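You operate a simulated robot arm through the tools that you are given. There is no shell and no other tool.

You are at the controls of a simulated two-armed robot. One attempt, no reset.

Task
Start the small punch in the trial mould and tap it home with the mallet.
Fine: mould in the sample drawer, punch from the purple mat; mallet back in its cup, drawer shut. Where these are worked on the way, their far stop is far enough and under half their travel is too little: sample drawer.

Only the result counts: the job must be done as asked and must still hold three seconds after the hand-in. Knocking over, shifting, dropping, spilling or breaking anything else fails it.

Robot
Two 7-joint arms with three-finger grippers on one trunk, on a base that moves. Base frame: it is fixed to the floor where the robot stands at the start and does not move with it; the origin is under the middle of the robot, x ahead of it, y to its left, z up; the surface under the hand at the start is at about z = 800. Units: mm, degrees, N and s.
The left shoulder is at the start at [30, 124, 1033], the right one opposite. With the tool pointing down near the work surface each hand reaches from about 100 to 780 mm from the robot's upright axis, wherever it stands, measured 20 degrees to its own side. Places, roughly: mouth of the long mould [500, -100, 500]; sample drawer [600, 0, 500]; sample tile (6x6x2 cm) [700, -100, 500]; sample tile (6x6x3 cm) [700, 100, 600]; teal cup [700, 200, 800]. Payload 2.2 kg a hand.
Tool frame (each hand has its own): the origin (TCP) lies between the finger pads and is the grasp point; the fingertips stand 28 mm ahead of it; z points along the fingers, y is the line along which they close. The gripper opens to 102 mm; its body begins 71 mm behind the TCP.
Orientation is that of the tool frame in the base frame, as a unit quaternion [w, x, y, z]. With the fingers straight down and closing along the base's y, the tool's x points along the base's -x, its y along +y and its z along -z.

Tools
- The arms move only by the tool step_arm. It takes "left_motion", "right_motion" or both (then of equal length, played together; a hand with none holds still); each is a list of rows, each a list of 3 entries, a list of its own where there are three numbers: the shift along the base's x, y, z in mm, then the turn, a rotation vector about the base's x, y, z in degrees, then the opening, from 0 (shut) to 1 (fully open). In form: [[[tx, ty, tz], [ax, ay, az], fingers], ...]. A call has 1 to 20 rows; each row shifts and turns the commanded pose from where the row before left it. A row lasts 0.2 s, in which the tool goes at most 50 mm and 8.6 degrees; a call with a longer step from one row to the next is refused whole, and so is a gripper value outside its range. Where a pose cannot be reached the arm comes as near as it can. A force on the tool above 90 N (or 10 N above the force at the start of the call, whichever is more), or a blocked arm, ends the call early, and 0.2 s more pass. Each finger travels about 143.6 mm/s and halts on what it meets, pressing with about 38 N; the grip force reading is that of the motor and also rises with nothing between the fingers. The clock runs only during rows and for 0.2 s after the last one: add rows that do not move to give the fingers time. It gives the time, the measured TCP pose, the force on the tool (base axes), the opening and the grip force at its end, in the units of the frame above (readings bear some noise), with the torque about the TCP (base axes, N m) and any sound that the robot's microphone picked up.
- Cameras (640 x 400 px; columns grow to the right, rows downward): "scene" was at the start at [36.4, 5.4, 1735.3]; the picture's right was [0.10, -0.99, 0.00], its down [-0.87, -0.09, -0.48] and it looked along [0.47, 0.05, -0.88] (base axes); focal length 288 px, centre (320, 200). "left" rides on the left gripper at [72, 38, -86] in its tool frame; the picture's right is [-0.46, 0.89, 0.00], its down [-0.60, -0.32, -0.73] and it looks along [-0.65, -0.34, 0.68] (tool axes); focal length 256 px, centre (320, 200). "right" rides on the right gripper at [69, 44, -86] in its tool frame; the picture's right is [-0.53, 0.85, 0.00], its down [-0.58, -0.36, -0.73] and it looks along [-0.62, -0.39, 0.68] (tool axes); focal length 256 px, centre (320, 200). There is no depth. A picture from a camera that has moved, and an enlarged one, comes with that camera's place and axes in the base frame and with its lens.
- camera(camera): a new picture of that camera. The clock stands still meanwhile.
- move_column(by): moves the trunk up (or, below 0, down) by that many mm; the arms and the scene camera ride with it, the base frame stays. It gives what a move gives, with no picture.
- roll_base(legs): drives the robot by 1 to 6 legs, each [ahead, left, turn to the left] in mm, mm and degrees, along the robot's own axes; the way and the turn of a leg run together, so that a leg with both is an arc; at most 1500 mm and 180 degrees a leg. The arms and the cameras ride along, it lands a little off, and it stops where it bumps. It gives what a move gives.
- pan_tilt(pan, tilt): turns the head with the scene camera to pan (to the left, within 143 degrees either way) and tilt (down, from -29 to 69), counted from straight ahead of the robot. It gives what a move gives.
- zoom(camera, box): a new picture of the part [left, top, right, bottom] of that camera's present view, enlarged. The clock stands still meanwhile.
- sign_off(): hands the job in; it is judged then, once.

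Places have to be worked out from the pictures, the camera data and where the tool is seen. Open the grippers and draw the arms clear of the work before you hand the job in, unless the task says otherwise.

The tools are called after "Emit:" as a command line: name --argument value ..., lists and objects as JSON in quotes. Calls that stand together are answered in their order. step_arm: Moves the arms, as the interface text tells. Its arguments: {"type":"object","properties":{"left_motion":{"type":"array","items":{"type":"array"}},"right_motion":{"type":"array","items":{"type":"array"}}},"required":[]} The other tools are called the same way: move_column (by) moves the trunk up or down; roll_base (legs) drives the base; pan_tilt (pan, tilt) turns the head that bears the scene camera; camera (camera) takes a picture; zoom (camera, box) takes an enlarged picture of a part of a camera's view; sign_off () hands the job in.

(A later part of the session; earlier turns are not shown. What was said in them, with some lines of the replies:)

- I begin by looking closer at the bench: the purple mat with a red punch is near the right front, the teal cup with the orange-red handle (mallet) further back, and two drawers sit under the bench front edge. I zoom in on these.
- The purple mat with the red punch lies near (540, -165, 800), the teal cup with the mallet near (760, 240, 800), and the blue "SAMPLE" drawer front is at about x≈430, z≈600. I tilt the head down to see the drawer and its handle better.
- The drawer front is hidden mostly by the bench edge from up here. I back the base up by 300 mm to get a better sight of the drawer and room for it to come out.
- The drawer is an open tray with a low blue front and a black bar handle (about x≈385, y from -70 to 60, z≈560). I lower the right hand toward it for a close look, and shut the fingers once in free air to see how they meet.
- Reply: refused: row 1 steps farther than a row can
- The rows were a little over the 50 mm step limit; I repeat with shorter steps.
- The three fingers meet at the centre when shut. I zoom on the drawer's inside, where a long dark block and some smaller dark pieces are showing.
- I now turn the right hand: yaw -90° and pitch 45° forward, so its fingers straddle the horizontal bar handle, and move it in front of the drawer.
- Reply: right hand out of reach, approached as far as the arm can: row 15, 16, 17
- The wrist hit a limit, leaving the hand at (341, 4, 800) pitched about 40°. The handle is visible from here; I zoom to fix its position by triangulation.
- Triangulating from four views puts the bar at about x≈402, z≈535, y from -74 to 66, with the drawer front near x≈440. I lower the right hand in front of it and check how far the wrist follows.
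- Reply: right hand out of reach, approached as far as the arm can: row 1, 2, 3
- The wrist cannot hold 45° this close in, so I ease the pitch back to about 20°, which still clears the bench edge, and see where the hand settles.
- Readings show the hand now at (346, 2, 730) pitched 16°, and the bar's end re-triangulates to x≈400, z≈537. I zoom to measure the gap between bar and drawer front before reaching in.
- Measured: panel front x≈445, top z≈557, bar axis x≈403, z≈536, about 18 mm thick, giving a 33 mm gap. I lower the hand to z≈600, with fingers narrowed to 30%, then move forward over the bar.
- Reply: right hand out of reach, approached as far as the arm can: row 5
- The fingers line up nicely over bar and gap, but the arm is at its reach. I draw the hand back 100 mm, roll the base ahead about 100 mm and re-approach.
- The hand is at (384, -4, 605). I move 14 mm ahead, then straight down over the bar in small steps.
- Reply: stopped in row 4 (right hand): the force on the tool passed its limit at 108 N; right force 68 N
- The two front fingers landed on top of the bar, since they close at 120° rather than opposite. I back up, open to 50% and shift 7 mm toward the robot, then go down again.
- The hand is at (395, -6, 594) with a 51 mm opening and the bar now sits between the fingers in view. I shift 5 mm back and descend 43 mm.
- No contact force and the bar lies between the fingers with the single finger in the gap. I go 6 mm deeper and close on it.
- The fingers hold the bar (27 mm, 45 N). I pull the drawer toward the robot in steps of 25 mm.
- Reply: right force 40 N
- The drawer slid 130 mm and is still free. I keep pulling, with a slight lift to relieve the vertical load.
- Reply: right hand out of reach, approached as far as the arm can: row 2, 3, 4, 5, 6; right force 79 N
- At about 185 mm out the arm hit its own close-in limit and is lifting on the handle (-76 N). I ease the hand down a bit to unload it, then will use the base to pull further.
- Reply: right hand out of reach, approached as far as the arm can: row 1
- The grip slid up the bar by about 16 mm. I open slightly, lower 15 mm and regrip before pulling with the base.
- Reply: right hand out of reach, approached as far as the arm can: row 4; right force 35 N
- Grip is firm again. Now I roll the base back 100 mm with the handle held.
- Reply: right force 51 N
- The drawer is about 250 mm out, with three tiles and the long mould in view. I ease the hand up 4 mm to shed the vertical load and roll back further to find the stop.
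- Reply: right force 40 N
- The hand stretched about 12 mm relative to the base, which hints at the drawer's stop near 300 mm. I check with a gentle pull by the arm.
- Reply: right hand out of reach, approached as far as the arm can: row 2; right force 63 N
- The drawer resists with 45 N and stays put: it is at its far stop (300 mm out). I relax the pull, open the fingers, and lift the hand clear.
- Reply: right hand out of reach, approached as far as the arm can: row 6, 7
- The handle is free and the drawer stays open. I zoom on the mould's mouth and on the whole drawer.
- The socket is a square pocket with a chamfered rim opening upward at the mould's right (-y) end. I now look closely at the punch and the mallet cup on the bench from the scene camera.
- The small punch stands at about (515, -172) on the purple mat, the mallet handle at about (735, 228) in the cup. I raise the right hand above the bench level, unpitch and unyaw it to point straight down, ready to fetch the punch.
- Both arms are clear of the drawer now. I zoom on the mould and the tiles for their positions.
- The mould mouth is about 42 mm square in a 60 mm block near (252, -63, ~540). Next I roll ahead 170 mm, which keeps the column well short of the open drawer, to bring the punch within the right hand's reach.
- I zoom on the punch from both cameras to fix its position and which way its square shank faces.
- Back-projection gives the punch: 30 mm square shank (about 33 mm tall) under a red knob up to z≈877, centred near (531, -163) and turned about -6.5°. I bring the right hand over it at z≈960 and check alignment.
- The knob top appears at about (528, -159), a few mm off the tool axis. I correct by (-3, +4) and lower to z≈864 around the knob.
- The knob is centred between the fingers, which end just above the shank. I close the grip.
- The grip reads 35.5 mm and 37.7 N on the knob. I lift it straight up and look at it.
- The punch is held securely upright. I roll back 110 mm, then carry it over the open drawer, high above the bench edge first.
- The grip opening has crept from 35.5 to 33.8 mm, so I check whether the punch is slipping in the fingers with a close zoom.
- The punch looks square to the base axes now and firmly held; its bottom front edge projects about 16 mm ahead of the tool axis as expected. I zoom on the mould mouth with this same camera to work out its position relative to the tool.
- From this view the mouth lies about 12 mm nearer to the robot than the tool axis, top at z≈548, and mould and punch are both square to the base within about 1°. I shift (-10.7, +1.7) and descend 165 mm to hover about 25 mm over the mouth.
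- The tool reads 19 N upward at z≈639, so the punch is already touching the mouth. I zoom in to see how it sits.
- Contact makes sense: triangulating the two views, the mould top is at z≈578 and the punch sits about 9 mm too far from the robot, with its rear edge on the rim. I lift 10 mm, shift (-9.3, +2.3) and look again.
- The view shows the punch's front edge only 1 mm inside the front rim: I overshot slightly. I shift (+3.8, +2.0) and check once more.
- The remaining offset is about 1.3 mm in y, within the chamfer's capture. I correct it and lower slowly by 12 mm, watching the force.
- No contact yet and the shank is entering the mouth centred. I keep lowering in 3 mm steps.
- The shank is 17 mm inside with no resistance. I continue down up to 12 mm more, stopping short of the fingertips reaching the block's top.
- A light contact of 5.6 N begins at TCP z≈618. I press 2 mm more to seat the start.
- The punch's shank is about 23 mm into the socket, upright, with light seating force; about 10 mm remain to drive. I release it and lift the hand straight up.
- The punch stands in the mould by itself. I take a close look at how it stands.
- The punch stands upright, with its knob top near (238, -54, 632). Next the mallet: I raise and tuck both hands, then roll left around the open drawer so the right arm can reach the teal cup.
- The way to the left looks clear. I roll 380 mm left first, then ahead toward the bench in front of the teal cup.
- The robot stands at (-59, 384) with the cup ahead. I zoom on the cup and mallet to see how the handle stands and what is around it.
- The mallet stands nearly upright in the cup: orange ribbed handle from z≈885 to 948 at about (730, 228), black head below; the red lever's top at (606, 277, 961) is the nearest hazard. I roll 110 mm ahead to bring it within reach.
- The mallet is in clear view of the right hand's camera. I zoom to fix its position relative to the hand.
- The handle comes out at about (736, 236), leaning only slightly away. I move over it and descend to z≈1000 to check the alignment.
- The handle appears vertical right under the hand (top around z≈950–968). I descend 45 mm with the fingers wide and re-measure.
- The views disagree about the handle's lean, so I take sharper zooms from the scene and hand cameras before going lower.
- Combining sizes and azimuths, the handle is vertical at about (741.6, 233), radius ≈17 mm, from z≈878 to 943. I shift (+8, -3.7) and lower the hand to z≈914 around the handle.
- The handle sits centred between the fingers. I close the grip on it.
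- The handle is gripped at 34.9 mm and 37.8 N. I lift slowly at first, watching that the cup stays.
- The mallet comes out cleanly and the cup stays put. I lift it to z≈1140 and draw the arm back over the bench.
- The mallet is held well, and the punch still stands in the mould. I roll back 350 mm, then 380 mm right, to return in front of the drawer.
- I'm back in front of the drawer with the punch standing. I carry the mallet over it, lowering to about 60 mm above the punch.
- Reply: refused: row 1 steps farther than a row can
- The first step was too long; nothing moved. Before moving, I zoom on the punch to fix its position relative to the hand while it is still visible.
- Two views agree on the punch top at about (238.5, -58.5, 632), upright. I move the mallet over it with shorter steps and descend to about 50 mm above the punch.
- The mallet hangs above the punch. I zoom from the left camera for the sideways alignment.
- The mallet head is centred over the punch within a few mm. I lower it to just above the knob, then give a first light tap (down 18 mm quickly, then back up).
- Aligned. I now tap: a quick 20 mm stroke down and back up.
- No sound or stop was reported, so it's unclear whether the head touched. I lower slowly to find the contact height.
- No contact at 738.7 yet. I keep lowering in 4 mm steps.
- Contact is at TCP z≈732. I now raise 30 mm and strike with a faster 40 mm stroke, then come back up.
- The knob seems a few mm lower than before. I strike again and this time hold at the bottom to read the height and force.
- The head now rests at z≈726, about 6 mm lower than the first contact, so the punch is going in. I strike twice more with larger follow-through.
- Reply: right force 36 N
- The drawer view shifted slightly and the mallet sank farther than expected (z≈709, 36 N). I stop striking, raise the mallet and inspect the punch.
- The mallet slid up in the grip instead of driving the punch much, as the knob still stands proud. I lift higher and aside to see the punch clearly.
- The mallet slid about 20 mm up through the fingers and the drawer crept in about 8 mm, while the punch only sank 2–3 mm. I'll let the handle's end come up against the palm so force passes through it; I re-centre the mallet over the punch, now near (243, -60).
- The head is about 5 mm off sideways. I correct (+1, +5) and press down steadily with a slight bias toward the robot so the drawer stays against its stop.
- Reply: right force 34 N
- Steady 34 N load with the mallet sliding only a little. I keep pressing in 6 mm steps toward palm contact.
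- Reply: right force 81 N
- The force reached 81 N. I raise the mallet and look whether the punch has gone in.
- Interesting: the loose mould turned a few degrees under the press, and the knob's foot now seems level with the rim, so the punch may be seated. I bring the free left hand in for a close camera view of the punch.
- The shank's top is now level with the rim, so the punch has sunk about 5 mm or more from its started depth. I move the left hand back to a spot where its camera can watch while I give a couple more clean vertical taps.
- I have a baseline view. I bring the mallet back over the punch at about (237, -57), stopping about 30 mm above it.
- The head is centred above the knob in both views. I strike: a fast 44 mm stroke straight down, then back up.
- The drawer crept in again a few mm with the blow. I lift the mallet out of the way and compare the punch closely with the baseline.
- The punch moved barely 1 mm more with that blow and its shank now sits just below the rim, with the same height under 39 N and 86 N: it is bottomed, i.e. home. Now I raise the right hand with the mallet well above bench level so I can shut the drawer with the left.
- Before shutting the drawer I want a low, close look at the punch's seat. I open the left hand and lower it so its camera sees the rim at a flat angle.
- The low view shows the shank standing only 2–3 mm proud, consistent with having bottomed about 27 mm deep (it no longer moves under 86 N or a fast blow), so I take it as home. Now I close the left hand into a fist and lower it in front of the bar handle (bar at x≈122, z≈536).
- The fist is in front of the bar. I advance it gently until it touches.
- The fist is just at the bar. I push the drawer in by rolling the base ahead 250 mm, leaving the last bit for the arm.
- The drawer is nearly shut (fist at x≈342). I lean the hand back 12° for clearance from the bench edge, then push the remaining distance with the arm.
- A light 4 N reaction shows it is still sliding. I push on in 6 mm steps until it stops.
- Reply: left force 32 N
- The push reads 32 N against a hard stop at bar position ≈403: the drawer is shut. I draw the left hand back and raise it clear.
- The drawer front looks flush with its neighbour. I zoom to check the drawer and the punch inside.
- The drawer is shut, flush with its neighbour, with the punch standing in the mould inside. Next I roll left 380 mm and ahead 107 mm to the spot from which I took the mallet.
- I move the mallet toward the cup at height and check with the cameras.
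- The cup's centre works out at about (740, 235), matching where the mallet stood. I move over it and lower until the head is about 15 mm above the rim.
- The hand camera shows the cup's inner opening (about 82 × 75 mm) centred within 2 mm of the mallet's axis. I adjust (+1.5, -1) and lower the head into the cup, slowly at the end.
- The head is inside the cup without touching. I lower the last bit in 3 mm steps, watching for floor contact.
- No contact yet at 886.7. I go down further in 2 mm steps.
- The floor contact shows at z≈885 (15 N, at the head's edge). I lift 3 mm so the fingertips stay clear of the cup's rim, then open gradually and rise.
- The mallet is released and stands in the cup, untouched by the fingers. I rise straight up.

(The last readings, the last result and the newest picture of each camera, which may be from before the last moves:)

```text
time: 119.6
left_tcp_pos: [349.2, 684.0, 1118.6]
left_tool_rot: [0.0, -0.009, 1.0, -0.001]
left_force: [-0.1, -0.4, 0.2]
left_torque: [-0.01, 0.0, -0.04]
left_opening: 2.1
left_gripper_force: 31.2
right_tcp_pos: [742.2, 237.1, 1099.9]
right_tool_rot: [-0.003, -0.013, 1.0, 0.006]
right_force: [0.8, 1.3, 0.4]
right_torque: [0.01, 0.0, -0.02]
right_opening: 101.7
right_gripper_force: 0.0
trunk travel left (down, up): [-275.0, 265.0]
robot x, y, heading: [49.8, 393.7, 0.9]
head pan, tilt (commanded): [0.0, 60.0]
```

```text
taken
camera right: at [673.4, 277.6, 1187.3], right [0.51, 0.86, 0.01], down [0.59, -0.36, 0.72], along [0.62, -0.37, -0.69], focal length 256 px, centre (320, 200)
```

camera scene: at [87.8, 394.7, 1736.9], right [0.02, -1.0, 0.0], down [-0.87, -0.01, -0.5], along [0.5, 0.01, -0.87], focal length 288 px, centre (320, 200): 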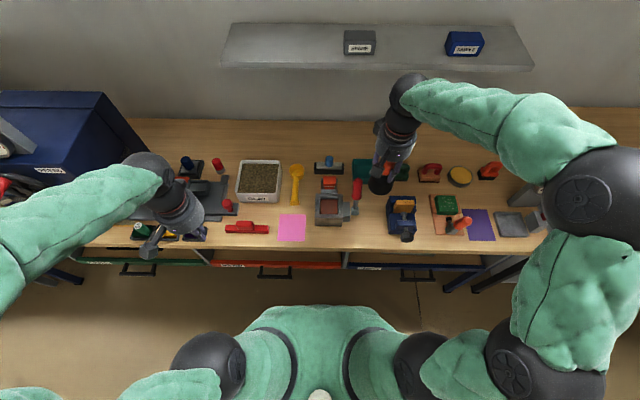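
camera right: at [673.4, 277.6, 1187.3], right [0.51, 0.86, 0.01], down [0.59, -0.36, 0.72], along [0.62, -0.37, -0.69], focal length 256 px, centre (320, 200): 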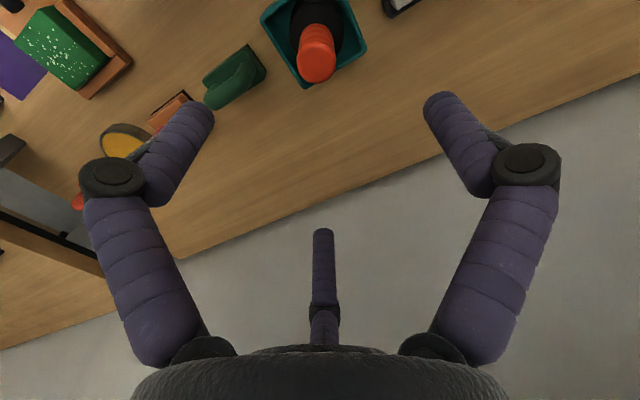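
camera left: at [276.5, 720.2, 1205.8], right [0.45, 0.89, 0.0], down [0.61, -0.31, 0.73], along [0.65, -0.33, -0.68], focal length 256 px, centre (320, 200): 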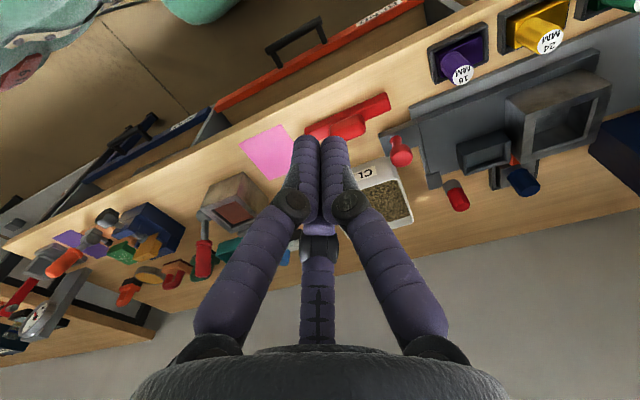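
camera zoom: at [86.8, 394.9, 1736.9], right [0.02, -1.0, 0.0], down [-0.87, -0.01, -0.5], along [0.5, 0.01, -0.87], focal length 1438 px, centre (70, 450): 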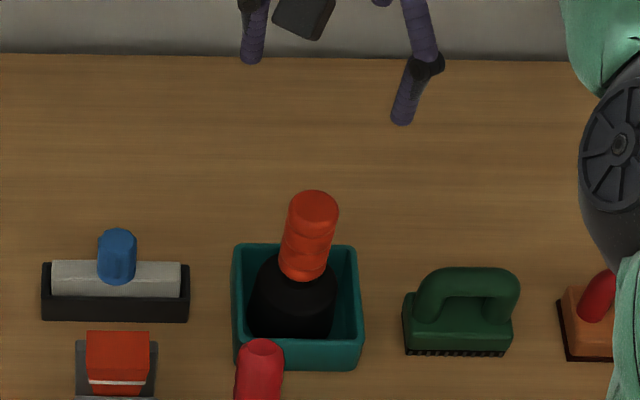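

The mallet stands upright in its cup again. I draw the right arm back over the bench and open the left hand, then check the scene.

Emit:
step_arm --right_motion '[[[-40, 0, 10], [0, 0, 0], 1], [[-40, 0, 10], [0, 0, 0], 1], [[-45, 0, 0], [0, 0, 0], 1], [[-45, 0, 0], [0, 0, 0], 1], [[-45, 0, 0], [0, 0, 0], 1], [[-45, 0, 0], [0, 0, 0], 1]]' --left_motion '[[[0, 0, 10], [0, 0, 0], 0.5], [[0, 0, 10], [0, 0, 0], 1], [[0, 0, 0], [0, 0, 0], 1], [[0, 0, 0], [0, 0, 0], 1], [[0, 0, 0], [0, 0, 0], 1], [[0, 0, 0], [0, 0, 0], 1]]'

Emit:
roll_base --legs '[[-300, 0, 0], [0, -300, 0]]'

Emit:
camera --camera "scene"

Emit:
camera --camera "right"

Emit:
camera --camera "left"

```text
time: 121.0
left_tcp_pos: [348.2, 683.6, 1140.0]
left_tool_rot: [0.001, -0.009, 1.0, 0.0]
left_force: [0.0, -0.8, 0.6]
left_torque: [0.0, -0.01, -0.01]
left_opening: 101.7
left_gripper_force: 0.1
right_tcp_pos: [477.5, 236.9, 1116.6]
right_tool_rot: [0.0, -0.013, 1.0, 0.005]
right_force: [0.2, -0.3, -0.3]
right_torque: [0.02, -0.04, 0.01]
right_opening: 102.0
right_gripper_force: 0.1
trunk travel left (down, up): [-275.0, 265.0]
robot x, y, heading: [46.0, 397.8, 0.7]
head pan, tilt (commanded): [0.0, 60.0]
```

```text
time: 124.7
left_tcp_pos: [51.0, 378.8, 1140.2]
left_tool_rot: [0.0, -0.007, 1.0, -0.001]
left_force: [0.5, -0.8, -0.7]
left_torque: [0.03, 0.0, 0.01]
left_opening: 102.1
left_gripper_force: 0.1
right_tcp_pos: [180.4, -68.6, 1116.3]
right_tool_rot: [-0.002, -0.012, 1.0, 0.006]
right_force: [-0.3, -0.2, 0.8]
right_torque: [0.02, -0.01, 0.02]
right_opening: 102.3
right_gripper_force: 0.2
trunk travel left (down, up): [-275.0, 265.0]
robot x, y, heading: [-247.9, 92.3, 0.9]
head pan, tilt (commanded): [0.0, 60.0]
```

```text
taken
camera scene: at [-213.2, 90.4, 1736.9], right [0.01, -1.0, 0.0], down [-0.87, -0.01, -0.5], along [0.5, 0.01, -0.87], focal length 288 px, centre (320, 200)
```

scene: 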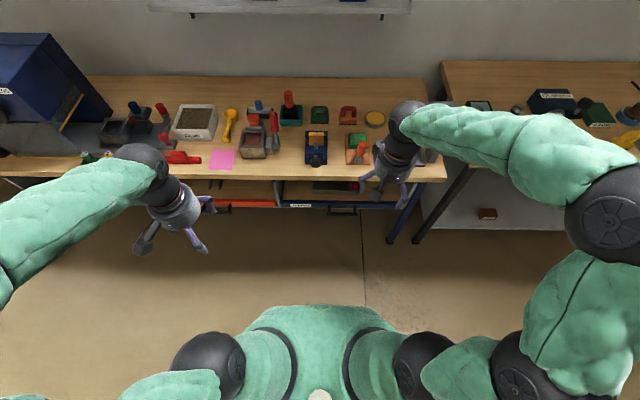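

```text
taken
camera right: at [111.5, -27.7, 1203.4], right [0.51, 0.86, 0.01], down [0.59, -0.36, 0.72], along [0.62, -0.37, -0.69], focal length 256 px, centre (320, 200)
```

right: 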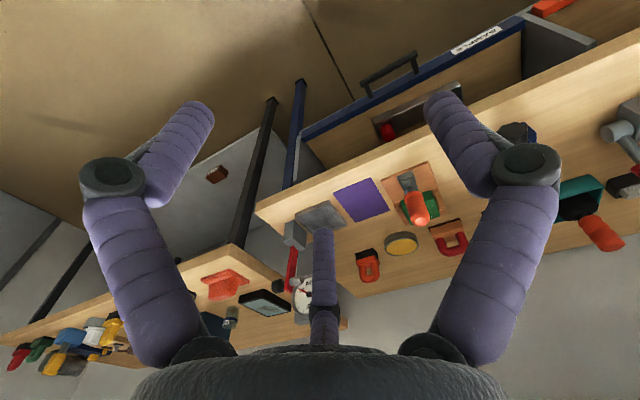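

```text
taken
camera left: at [-21.3, 415.9, 1226.5], right [0.45, 0.89, 0.0], down [0.61, -0.31, 0.73], along [0.65, -0.33, -0.68], focal length 256 px, centre (320, 200)
```

left: 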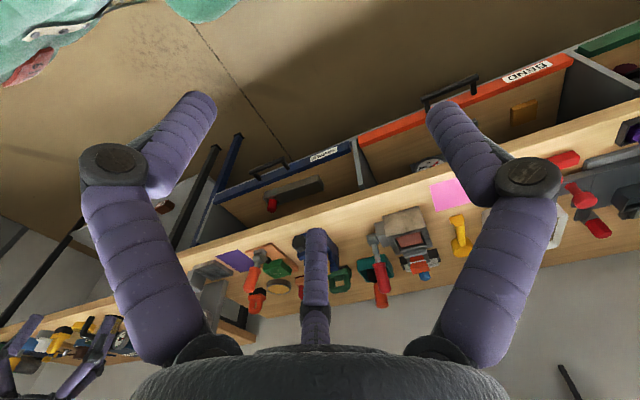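

Everything looks in place. I zoom once more on the drawer opening to check the punch and shut drawer.

Emit:
zoom --camera "right" --box '[340, 40, 532, 160]'

Emit:
zoom --camera "left" --box '[200, 120, 360, 240]'

Emit:
zoom --camera "scene" --box '[230, 80, 420, 220]'

```text
3.33 times, centred on (436, 100) of right
camera zoom: at [111.5, -27.7, 1203.4], right [0.51, 0.86, 0.01], down [0.59, -0.36, 0.72], along [0.62, -0.37, -0.69], focal length 853 px, centre (-67, 533)
```

zoom: 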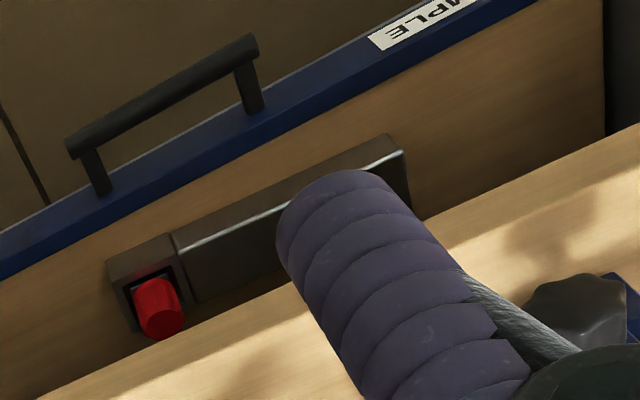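

```text
3.33 times, centred on (280, 180) of left
camera zoom: at [-21.3, 415.9, 1226.5], right [0.45, 0.89, 0.0], down [0.61, -0.31, 0.73], along [0.65, -0.33, -0.68], focal length 853 px, centre (453, 267)
```

zoom: 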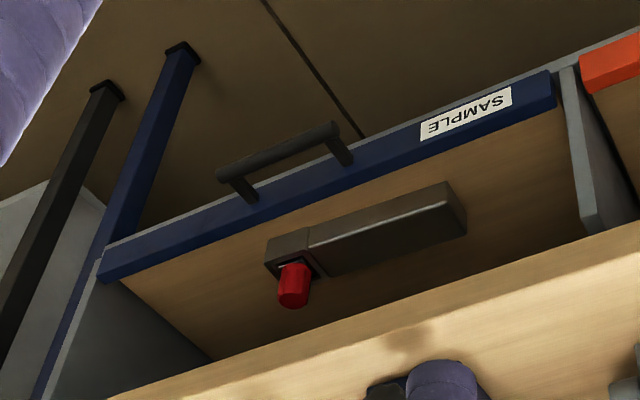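

```text
2.86 times, centred on (325, 150) of scene
camera zoom: at [-213.2, 90.4, 1736.9], right [0.01, -1.0, 0.0], down [-0.87, -0.01, -0.5], along [0.5, 0.01, -0.87], focal length 822 px, centre (306, 343)
```

zoom: 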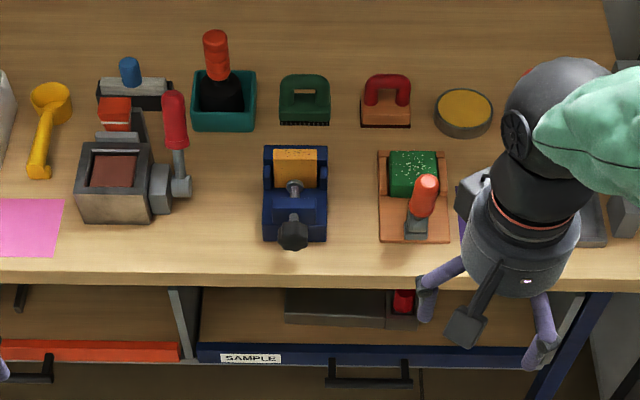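

The punch is seated in the mould, the drawer is shut, and the mallet stands in its cup. Both hands are open and clear of the work, and nothing else on the bench has moved, so I hand the job in.

Emit:
sign_off

```text
The job is handed in.
```

I handed the job in. The small punch is in the mould in the sample drawer, the drawer is shut, and the mallet is back in its cup. The tool did not return a verdict.

- **Punch:** it came from the purple mat. After the mallet taps it stopped moving, even under about 86 N or a fast blow. The shank still stands 2–3 mm above the rim. I took that as fully home because it matches the socket depth I estimated from the pictures, but I could not measure the seat directly.
- **Drawer:** I opened it about 300 mm, to its far stop. It crept in about 15 mm while I struck the punch. I then pushed it shut against a hard stop, and it looks flush with its neighbour.
- **Mould:** it is loose in the drawer. It slid about 8 mm and turned about 3° under the pressing.
- **Mallet:** it slid up in the grip during the taps, so I set it back by camera and touch. It stands upright in the teal cup.

In the last pictures nothing else on the bench looked moved. Both grippers are open and the arms are clear.
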